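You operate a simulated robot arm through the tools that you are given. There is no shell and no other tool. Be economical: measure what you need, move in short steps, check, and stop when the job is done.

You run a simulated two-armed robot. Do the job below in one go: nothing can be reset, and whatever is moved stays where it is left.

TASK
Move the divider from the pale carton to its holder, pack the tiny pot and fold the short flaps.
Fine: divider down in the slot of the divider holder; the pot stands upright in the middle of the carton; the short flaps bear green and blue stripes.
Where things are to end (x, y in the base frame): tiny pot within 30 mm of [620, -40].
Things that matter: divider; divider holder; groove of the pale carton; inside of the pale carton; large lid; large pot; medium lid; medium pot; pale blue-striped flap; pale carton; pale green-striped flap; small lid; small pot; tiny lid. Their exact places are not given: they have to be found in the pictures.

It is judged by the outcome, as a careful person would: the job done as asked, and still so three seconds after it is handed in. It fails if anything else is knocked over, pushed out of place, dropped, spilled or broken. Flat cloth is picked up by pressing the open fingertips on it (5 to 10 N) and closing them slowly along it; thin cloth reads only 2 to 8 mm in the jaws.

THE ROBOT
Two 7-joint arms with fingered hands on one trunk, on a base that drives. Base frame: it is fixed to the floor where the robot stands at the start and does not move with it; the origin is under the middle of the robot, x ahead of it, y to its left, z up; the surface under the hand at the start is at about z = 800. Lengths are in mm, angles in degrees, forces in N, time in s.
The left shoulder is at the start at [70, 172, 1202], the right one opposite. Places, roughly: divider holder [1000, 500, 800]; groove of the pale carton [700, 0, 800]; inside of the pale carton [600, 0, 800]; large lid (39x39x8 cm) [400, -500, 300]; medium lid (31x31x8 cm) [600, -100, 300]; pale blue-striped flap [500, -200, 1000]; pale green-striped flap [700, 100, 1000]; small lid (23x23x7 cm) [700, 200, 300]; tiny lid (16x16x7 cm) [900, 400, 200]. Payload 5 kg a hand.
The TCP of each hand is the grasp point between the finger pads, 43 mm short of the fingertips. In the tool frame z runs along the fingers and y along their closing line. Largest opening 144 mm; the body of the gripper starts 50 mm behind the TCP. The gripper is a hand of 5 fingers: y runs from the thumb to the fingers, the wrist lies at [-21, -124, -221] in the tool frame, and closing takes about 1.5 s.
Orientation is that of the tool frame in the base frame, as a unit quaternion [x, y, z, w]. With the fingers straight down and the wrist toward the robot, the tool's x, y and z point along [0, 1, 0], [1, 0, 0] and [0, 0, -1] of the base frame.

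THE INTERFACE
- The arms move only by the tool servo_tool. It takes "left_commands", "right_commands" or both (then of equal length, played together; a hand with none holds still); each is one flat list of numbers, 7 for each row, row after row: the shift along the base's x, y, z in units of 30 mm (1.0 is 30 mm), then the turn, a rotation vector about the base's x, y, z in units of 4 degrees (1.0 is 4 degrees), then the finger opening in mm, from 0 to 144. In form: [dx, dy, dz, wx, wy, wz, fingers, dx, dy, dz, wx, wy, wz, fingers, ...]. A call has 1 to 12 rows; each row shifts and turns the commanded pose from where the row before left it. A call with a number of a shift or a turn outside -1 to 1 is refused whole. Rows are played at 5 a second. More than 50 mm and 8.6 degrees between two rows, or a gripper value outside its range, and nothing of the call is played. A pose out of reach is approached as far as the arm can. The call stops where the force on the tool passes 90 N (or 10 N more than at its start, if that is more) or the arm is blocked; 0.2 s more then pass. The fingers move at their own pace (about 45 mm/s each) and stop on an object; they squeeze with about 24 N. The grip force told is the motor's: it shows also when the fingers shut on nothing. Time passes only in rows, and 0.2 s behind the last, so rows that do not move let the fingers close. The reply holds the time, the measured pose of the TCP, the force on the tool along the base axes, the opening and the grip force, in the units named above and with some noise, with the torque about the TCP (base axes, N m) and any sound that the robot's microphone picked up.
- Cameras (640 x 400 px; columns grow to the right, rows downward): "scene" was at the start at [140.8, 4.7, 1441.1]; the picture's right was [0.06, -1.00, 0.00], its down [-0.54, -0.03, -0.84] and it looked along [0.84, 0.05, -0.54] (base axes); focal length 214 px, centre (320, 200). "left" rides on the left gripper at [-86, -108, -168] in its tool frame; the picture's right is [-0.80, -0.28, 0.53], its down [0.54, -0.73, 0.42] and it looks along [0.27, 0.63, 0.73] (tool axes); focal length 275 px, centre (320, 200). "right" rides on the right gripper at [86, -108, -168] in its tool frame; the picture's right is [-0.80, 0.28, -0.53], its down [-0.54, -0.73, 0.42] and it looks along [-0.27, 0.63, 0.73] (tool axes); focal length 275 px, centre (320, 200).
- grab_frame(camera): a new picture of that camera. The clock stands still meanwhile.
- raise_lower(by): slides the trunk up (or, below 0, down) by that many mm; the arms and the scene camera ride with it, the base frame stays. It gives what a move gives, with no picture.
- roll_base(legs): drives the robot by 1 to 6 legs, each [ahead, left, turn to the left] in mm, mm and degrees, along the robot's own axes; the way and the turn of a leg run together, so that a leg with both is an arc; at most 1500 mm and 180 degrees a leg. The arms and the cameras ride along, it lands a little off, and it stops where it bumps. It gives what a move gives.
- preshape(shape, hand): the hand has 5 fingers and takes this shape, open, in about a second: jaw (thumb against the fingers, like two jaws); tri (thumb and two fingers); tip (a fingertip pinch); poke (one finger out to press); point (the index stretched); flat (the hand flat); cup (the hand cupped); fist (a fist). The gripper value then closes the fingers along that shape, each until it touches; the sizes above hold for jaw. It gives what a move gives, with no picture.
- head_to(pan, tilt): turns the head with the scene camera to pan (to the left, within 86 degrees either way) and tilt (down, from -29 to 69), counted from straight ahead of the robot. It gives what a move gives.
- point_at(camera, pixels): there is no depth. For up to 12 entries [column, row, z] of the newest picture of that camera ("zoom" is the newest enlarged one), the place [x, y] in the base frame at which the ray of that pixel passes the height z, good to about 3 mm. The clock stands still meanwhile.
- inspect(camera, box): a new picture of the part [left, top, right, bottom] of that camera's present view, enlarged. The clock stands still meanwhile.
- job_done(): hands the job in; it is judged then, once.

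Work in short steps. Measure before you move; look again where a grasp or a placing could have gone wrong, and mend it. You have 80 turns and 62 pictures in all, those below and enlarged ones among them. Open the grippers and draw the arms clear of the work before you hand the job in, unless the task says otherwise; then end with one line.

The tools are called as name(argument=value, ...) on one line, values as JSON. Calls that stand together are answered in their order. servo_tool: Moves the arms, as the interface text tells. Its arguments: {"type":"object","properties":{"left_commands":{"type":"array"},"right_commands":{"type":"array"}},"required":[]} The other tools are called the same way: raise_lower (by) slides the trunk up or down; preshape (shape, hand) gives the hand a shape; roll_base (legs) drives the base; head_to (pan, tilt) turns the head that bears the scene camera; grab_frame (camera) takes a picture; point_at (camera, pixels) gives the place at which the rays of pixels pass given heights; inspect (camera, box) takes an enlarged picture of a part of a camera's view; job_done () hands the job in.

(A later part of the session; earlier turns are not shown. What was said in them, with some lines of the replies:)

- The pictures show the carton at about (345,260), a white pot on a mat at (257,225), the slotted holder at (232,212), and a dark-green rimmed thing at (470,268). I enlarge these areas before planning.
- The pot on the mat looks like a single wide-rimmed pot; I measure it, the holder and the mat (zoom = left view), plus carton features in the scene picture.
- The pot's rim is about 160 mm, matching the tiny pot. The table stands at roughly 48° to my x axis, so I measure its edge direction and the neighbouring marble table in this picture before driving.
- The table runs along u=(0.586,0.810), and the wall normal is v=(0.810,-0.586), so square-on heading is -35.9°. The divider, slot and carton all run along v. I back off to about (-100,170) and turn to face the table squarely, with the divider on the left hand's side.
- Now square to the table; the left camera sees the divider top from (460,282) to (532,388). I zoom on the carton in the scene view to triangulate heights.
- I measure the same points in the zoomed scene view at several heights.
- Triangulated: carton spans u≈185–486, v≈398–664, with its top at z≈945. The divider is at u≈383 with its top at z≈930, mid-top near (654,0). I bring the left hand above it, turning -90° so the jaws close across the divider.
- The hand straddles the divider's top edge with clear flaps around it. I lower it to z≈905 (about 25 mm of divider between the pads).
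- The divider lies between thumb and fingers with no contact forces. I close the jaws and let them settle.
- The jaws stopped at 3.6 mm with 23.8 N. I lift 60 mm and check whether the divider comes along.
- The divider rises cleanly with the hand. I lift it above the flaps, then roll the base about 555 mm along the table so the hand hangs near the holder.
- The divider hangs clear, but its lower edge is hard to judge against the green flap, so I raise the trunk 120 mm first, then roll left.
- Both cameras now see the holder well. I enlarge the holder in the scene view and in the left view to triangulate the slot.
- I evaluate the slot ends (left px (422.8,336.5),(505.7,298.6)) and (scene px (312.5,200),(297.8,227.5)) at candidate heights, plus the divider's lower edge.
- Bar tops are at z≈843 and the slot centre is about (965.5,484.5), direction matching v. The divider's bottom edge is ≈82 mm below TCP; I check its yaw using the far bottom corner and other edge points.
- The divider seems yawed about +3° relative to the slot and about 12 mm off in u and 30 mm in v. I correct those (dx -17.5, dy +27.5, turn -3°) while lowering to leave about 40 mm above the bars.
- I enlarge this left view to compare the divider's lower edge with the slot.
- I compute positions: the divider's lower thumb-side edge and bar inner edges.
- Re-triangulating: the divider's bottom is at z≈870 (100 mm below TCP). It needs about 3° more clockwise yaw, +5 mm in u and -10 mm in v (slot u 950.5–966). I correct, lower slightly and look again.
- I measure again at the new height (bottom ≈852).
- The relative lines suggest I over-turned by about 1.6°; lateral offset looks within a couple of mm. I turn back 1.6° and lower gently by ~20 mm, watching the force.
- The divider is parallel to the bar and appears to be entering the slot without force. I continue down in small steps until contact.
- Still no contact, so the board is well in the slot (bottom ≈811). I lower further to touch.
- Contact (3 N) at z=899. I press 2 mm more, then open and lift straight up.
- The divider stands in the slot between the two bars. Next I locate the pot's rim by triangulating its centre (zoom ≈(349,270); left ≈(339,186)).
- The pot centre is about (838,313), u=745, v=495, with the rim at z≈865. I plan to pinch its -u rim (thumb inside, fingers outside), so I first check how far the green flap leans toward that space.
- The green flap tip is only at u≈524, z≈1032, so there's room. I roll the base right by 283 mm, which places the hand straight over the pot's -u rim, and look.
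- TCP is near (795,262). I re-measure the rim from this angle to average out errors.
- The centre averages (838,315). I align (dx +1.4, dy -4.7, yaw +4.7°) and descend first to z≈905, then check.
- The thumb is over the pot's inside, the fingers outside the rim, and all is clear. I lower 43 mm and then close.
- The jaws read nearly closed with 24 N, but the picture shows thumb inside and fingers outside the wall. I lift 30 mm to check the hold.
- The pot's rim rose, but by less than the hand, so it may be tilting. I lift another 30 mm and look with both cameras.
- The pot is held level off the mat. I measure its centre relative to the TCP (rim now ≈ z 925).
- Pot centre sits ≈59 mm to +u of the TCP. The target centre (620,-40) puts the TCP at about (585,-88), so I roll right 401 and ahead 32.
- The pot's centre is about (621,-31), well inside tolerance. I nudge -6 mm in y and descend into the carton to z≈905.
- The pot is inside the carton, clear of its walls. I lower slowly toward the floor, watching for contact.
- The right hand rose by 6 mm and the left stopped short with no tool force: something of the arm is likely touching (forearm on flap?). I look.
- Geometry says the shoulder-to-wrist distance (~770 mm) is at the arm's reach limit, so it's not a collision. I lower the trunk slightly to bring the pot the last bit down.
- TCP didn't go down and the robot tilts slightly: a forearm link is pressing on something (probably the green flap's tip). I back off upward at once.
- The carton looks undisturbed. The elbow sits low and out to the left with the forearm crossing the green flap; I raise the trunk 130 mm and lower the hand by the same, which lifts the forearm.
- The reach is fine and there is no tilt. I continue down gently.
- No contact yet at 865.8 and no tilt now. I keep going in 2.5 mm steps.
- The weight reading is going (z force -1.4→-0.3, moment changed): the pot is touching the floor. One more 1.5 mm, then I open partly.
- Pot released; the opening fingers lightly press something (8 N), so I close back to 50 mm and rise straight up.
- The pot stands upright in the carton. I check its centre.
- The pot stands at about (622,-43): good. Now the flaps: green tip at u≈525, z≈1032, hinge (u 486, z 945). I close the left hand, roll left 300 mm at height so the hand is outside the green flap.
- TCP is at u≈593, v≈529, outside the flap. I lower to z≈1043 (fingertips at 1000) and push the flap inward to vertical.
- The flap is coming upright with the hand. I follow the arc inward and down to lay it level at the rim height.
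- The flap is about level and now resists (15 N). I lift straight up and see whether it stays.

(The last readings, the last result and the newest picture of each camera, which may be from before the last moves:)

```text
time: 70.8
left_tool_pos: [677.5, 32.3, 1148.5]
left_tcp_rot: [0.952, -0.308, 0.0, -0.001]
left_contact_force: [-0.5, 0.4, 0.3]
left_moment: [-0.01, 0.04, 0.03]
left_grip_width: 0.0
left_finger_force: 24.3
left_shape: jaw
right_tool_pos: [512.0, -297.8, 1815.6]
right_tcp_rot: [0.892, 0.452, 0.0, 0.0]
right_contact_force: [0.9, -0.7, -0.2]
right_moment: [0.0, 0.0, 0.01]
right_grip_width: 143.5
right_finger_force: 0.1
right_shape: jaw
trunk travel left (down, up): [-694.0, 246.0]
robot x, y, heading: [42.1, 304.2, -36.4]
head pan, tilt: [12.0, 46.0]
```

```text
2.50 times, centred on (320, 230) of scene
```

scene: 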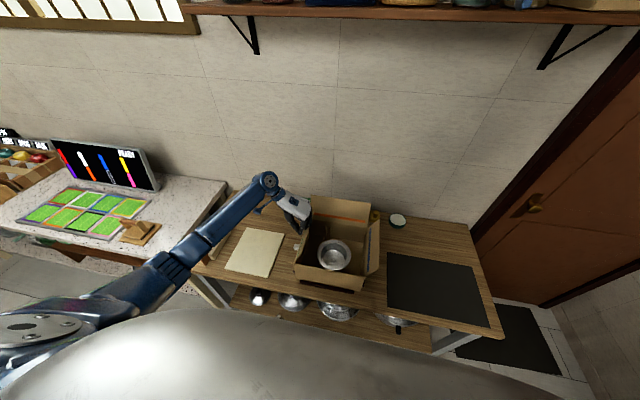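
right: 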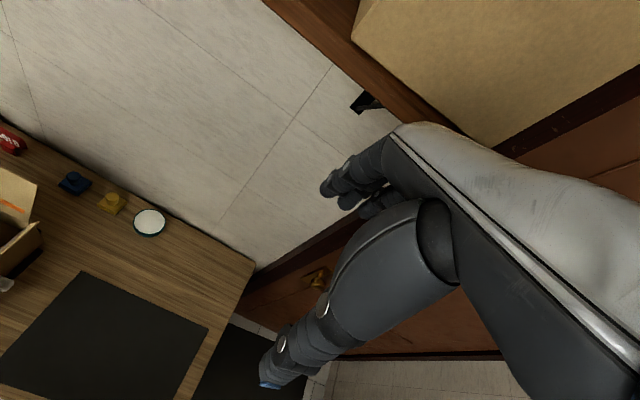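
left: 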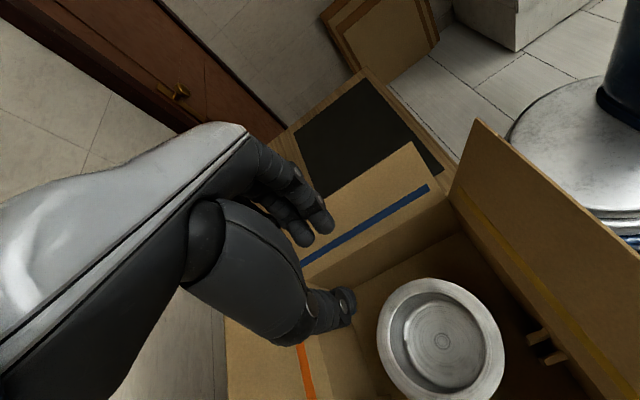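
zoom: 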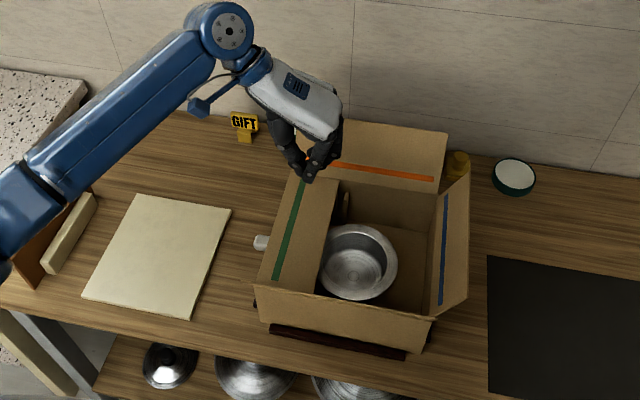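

The green flap stays folded. Next the blue flap with the right hand, mirrored: I first roll left 130 mm, then turn the right hand +90° with fingers shut and bring it down outside the blue flap (u≈75).

roll_base(legs=[[0, 130, 0]])

servo_tool(right_commands=[-0.158, -0.079, -0.907, 0, 0, 0.9375, 60, -0.158, -0.079, -0.907, 0, 0, 0.9375, 0, -0.158, -0.079, -0.907, 0, 0, 0.9375, 0, -0.158, -0.079, -0.907, 0, 0, 0.9375, 0, -0.158, -0.079, -0.907, 0, 0, 0.9375, 0, -0.158, -0.079, -0.907, 0, 0, 0.9375, 0, -0.158, -0.079, -0.907, 0, 0, 0.9375, 0, -0.158, -0.079, -0.907, 0, 0, 0.9375, 0, -0.158, -0.079, -0.907, 0, 0, 0.9375, 0, -0.158, -0.079, -0.907, 0, 0, 0.9375, 0, -0.158, -0.079, -0.907, 0, 0, 0.9375, 0, -0.158, -0.079, -0.907, 0, 0, 0.9375, 0])

```text
time: 72.1
left_tool_pos: [749.6, 129.7, 1149.4]
left_tcp_rot: [0.951, -0.31, 0.001, -0.001]
left_contact_force: [-0.8, -1.2, -0.2]
left_moment: [0.06, -0.09, -0.06]
left_grip_width: 0.0
left_finger_force: 24.4
left_shape: jaw
right_tool_pos: [581.4, -202.1, 1817.0]
right_tcp_rot: [0.894, 0.449, 0.001, -0.001]
right_contact_force: [-1.5, -1.3, 0.2]
right_moment: [0.1, -0.07, -0.04]
right_grip_width: 143.6
right_finger_force: 0.1
right_shape: jaw
trunk travel left (down, up): [-694.0, 246.0]
robot x, y, heading: [113.4, 408.1, -37.0]
head pan, tilt: [12.0, 46.0]
```

```text
time: 74.7
left_tool_pos: [751.9, 132.3, 1148.3]
left_tcp_rot: [0.951, -0.31, 0.0, -0.001]
left_contact_force: [0.5, 0.0, -0.5]
left_moment: [0.03, -0.04, -0.01]
left_grip_width: 0.0
left_finger_force: 23.8
left_shape: jaw
right_tool_pos: [529.6, -226.3, 1492.7]
right_tcp_rot: [0.652, 0.758, 0.002, 0.0]
right_contact_force: [-0.9, 0.3, 0.4]
right_moment: [0.02, -0.02, 0.02]
right_grip_width: 0.1
right_finger_force: 23.8
right_shape: jaw
trunk travel left (down, up): [-694.0, 246.0]
robot x, y, heading: [114.6, 410.8, -36.5]
head pan, tilt: [12.0, 46.0]
```

servo_tool(right_commands=[-0.156, -0.066, -0.91, 0, 0, 0.9375, 0, -0.156, -0.066, -0.91, 0, 0, 0.9375, 0, -0.156, -0.066, -0.91, 0, 0, 0.9375, 0, -0.156, -0.066, -0.91, 0, 0, 0.9375, 0, -0.156, -0.066, -0.91, 0, 0, 0.9375, 0, -0.156, -0.066, -0.91, 0, 0, 0.9375, 0, -0.156, -0.066, -0.91, 0, 0, 0.9375, 0, -0.156, -0.066, -0.91, 0, 0, 0.9375, 0, -0.156, -0.066, -0.91, 0, 0, 0.9375, 0, -0.156, -0.066, -0.91, 0, 0, 0.9375, 0, -0.156, -0.066, -0.91, 0, 0, 0.9375, 0, -0.156, -0.066, -0.91, 0, 0, 0.9375, 0])

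head_to(pan=-8, tilt=46)

inspect(camera="scene", box=[220, 130, 440, 300])

```text
time: 77.3
left_tool_pos: [753.0, 132.3, 1148.9]
left_tcp_rot: [0.951, -0.31, 0.0, 0.0]
left_contact_force: [0.2, -0.2, -0.7]
left_moment: [0.0, -0.01, -0.01]
left_grip_width: 0.0
left_finger_force: 23.7
left_shape: jaw
right_tool_pos: [473.0, -249.8, 1163.0]
right_tcp_rot: [0.313, 0.95, 0.0, 0.0]
right_contact_force: [1.1, 0.2, 0.2]
right_moment: [0.02, 0.02, 0.0]
right_grip_width: 0.0
right_finger_force: 23.6
right_shape: jaw
trunk travel left (down, up): [-694.0, 246.0]
robot x, y, heading: [117.5, 409.6, -36.7]
head pan, tilt: [12.0, 46.0]
```

```text
time: 78.1
left_tool_pos: [751.9, 132.9, 1148.6]
left_tcp_rot: [0.951, -0.309, 0.001, -0.001]
left_contact_force: [0.1, 0.6, 0.1]
left_moment: [0.0, 0.0, -0.02]
left_grip_width: 0.0
left_finger_force: 24.0
left_shape: jaw
right_tool_pos: [472.5, -250.5, 1164.1]
right_tcp_rot: [0.314, 0.949, 0.0, 0.001]
right_contact_force: [0.8, -1.0, 0.5]
right_moment: [0.0, 0.02, -0.01]
right_grip_width: 0.0
right_finger_force: 24.1
right_shape: jaw
trunk travel left (down, up): [-694.0, 246.0]
robot x, y, heading: [116.7, 407.9, -36.6]
head pan, tilt: [-8.0, 46.0]
```

```text
2.35 times, centred on (330, 215) of scene
```

zoom: 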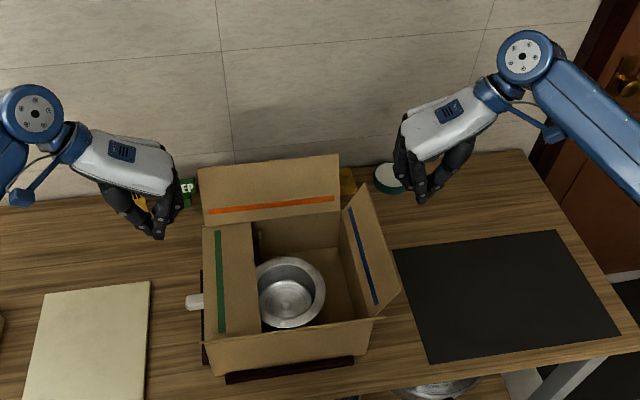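

Both hands are clear; the right hand is at u≈74, v≈530, outside the blue flap. I repeat the mirrored push: down 120 mm, then inward to vertical.

servo_tool(right_commands=[0, 0, -1, 0, 0, 0, 0, 0, 0, -1, 0, 0, 0, 0, 0, 0, -1, 0, 0, 0, 0, 0, 0, -1, 0, 0, 0, 0, 0.395, 0.545, 0, 0, 0, 0, 0, 0.395, 0.545, 0, 0, 0, 0, 0, 0.395, 0.545, 0, 0, 0, 0, 0, 0.395, 0.545, 0, 0, 0, 0, 0, 0.395, 0.545, 0, 0, 0, 0, 0])

inspect(camera="scene", box=[220, 130, 440, 300])

```text
time: 80.1
left_tool_pos: [753.2, 132.6, 1148.6]
left_tcp_rot: [0.951, -0.31, 0.0, 0.0]
left_contact_force: [0.7, 0.1, 0.2]
left_moment: [0.01, 0.06, 0.01]
left_grip_width: 0.0
left_finger_force: 24.6
left_shape: jaw
right_tool_pos: [531.9, -167.5, 1044.0]
right_tcp_rot: [0.314, 0.949, 0.0, -0.001]
right_contact_force: [0.9, 0.3, 0.1]
right_moment: [-0.02, 0.0, 0.0]
right_grip_width: 0.0
right_finger_force: 23.9
right_shape: jaw
trunk travel left (down, up): [-694.0, 246.0]
robot x, y, heading: [114.7, 410.9, -36.5]
head pan, tilt: [-8.0, 46.0]
```

```text
2.35 times, centred on (330, 215) of scene
```

zoom: 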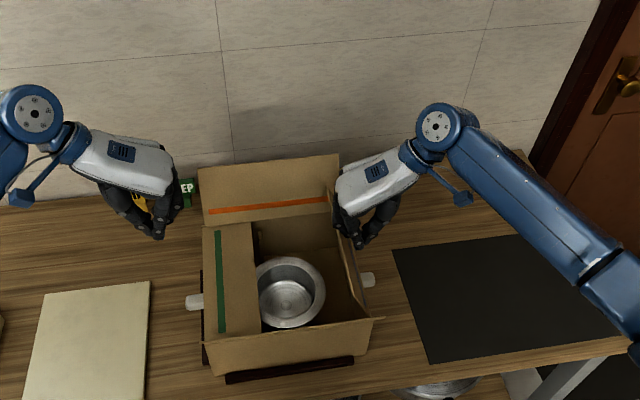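

The blue flap is upright. I follow the arc inward and down as before, then lift clear.

servo_tool(right_commands=[0.391, 0.54, -0.13, 0, 0, 0, 0, 0.391, 0.54, -0.27, 0, 0, 0, 0, 0.313, 0.432, -0.33, 0, 0, 0, 0, 0.195, 0.27, -0.4, 0, 0, 0, 0, 0.117, 0.162, -0.47, 0, 0, 0, 0, 0.059, 0.081, -0.33, 0, 0, 0, 0])

inspect(camera="scene", box=[220, 130, 440, 300])

```text
time: 81.5
left_tool_pos: [751.1, 132.2, 1148.8]
left_tcp_rot: [0.95, -0.311, 0.0, 0.0]
left_contact_force: [-0.1, -0.2, 0.3]
left_moment: [-0.02, -0.04, -0.02]
left_grip_width: 0.0
left_finger_force: 24.0
left_shape: jaw
right_tool_pos: [575.9, -106.4, 987.5]
right_tcp_rot: [0.315, 0.949, -0.001, 0.001]
right_contact_force: [0.0, -2.7, 10.2]
right_moment: [-0.23, 0.04, 0.03]
right_grip_width: 0.0
right_finger_force: 23.8
right_shape: jaw
trunk travel left (down, up): [-694.0, 246.0]
robot x, y, heading: [116.4, 410.3, -36.6]
head pan, tilt: [-8.0, 46.0]
```

```text
2.35 times, centred on (330, 215) of scene
```

zoom: 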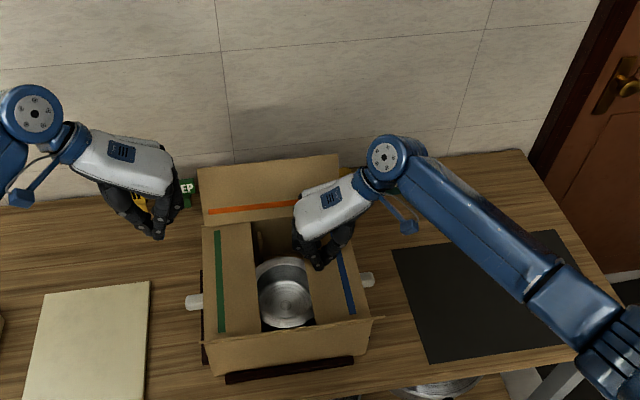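

The blue flap is level and resists (10 N). I press 3 mm more, then lift the right hand clear and open both hands.

servo_tool(right_commands=[0, 0, -0.1, 0, 0, 0, 0, 0, 0, 0.3, 0, 0, 0, 0, 0, 0, 0.6, 0, 0, 0, 0, 0, 0, 0.9, 0, 0, 0, 0, 0, 0, 0.9, 0, 0, 0, 0, 0, 0, 0.9, 0, 0, 0, 0, 0, 0, 0.9, 0, 0, 0, 0, 0, 0, 0.9, 0, 0, 0, 0, 0, 0, 0.9, 0, 0, 0, 0])

raise_lower(by=200)

roll_base(legs=[[-250, 0, 0]])

servo_tool(left_commands=[0, 0, 0, 0, 0, 0, 60, 0, 0, 0, 0, 0, 0, 120, 0, 0, 0, 0, 0, 0, 140, 0, 0, 0, 0, 0, 0, 140, 0, 0, 0, 0, 0, 0, 140, 0, 0, 0, 0, 0, 0, 140, 0, 0, 0, 0, 0, 0, 140, 0, 0, 0, 0, 0, 0, 140], right_commands=[0, 0, 0, 0, 0, 0, 60, 0, 0, 0, 0, 0, 0, 120, 0, 0, 0, 0, 0, 0, 140, 0, 0, 0, 0, 0, 0, 140, 0, 0, 0, 0, 0, 0, 140, 0, 0, 0, 0, 0, 0, 140, 0, 0, 0, 0, 0, 0, 140, 0, 0, 0, 0, 0, 0, 140])

head_to(pan=10, tilt=44)

inspect(camera="scene", box=[160, 130, 440, 300])

```text
time: 83.5
left_tool_pos: [752.7, 132.8, 1147.9]
left_tcp_rot: [0.951, -0.31, 0.0, 0.0]
left_contact_force: [0.3, -0.4, -0.1]
left_moment: [0.01, -0.01, 0.01]
left_grip_width: 0.0
left_finger_force: 24.0
left_shape: jaw
right_tool_pos: [575.0, -106.9, 1170.7]
right_tcp_rot: [0.314, 0.949, 0.0, 0.0]
right_contact_force: [-0.1, 0.4, -0.9]
right_moment: [0.0, -0.02, 0.01]
right_grip_width: 0.1
right_finger_force: 23.8
right_shape: jaw
trunk travel left (down, up): [-694.0, 246.0]
robot x, y, heading: [113.8, 409.3, -36.5]
head pan, tilt: [-8.0, 46.0]
```

```text
time: 85.7
left_tool_pos: [752.7, 132.7, 1348.3]
left_tcp_rot: [0.951, -0.309, 0.0, 0.0]
left_contact_force: [-0.7, 0.3, -0.7]
left_moment: [0.0, -0.01, 0.0]
left_grip_width: 0.2
left_finger_force: 24.0
left_shape: jaw
right_tool_pos: [575.5, -106.7, 1371.2]
right_tcp_rot: [0.314, 0.949, -0.001, 0.001]
right_contact_force: [-0.2, -0.1, -0.4]
right_moment: [0.01, 0.02, 0.01]
right_grip_width: 0.1
right_finger_force: 24.1
right_shape: jaw
trunk travel left (down, up): [-894.0, 46.0]
robot x, y, heading: [114.0, 409.9, -36.6]
head pan, tilt: [-8.0, 46.0]
```

```text
time: 87.5
left_tool_pos: [556.7, 278.0, 1344.8]
left_tcp_rot: [0.951, -0.31, -0.003, -0.001]
left_contact_force: [0.7, -0.8, -0.8]
left_moment: [0.06, 0.1, -0.01]
left_grip_width: 0.0
left_finger_force: 23.9
left_shape: jaw
right_tool_pos: [381.2, 37.3, 1367.5]
right_tcp_rot: [0.314, 0.949, 0.001, -0.002]
right_contact_force: [1.0, -1.6, 0.0]
right_moment: [0.04, 0.09, 0.01]
right_grip_width: 0.0
right_finger_force: 23.8
right_shape: jaw
trunk travel left (down, up): [-894.0, 46.0]
robot x, y, heading: [-86.7, 557.6, -36.7]
head pan, tilt: [-8.0, 46.0]
```

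```text
time: 89.3
left_tool_pos: [551.5, 280.6, 1349.7]
left_tcp_rot: [0.951, -0.309, 0.0, 0.0]
left_contact_force: [-0.2, -0.1, 0.9]
left_moment: [-0.03, -0.04, 0.02]
left_grip_width: 139.4
left_finger_force: 0.0
left_shape: jaw
right_tool_pos: [375.2, 40.1, 1372.4]
right_tcp_rot: [0.314, 0.949, 0.0, 0.0]
right_contact_force: [0.9, -0.6, -0.3]
right_moment: [-0.03, -0.05, 0.03]
right_grip_width: 139.3
right_finger_force: 0.0
right_shape: jaw
trunk travel left (down, up): [-894.0, 46.0]
robot x, y, heading: [-85.9, 558.1, -36.6]
head pan, tilt: [-8.0, 46.0]
```

```text
time: 90.1
left_tool_pos: [552.3, 280.9, 1348.1]
left_tcp_rot: [0.951, -0.31, 0.0, 0.0]
left_contact_force: [-0.1, 0.8, -0.7]
left_moment: [-0.02, 0.01, 0.0]
left_grip_width: 139.1
left_finger_force: 0.1
left_shape: jaw
right_tool_pos: [375.9, 40.5, 1371.4]
right_tcp_rot: [0.314, 0.949, 0.0, 0.0]
right_contact_force: [0.5, -0.1, 0.0]
right_moment: [-0.01, -0.01, 0.01]
right_grip_width: 139.4
right_finger_force: 0.1
right_shape: jaw
trunk travel left (down, up): [-894.0, 46.0]
robot x, y, heading: [-84.5, 557.1, -36.5]
head pan, tilt: [10.0, 44.0]
```

```text
2.29 times, centred on (300, 215) of scene
```

zoom: 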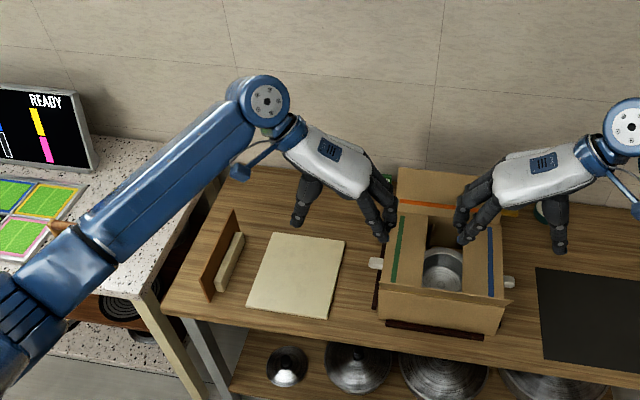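

Both short flaps lie folded, the pot is inside, and the hands are clear. One last close look at the divider in its holder and at the carton.

inspect(camera="scene", box=[230, 200, 310, 270])

inspect(camera="scene", box=[310, 190, 400, 280])

```text
5.71 times, centred on (270, 235) of scene
```

zoom: 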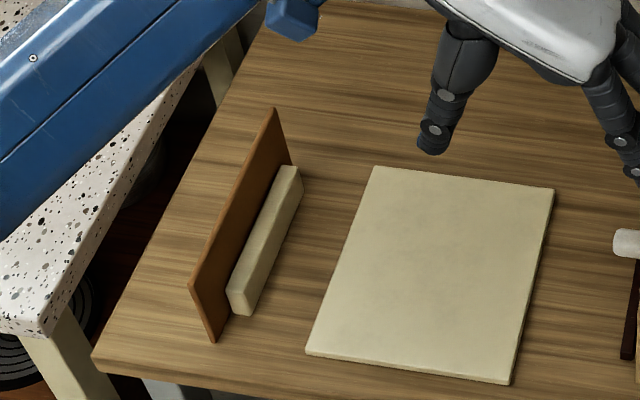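

```text
4.44 times, centred on (355, 235) of scene
```

zoom: 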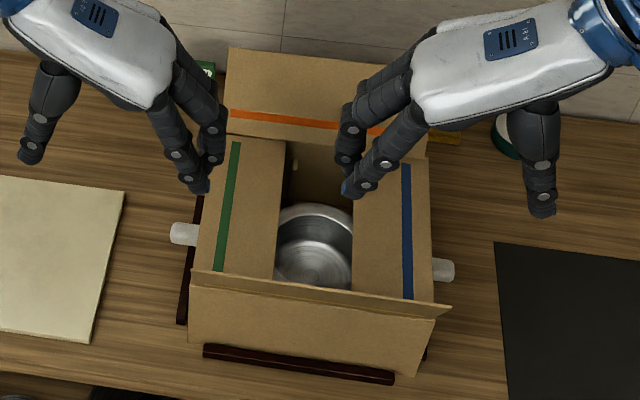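

The divider stands down in the holder slot, the pot is upright in the carton's middle, both striped flaps are folded flat, and nothing else has moved. I hand the job in.

job_done()

```text
The job is handed in.
```

The job is handed in: the divider is down in its holder's slot, and the tiny pot stands upright in the carton at about (622, -43). The green- and blue-striped flaps are folded flat, and both hands are open and clear.
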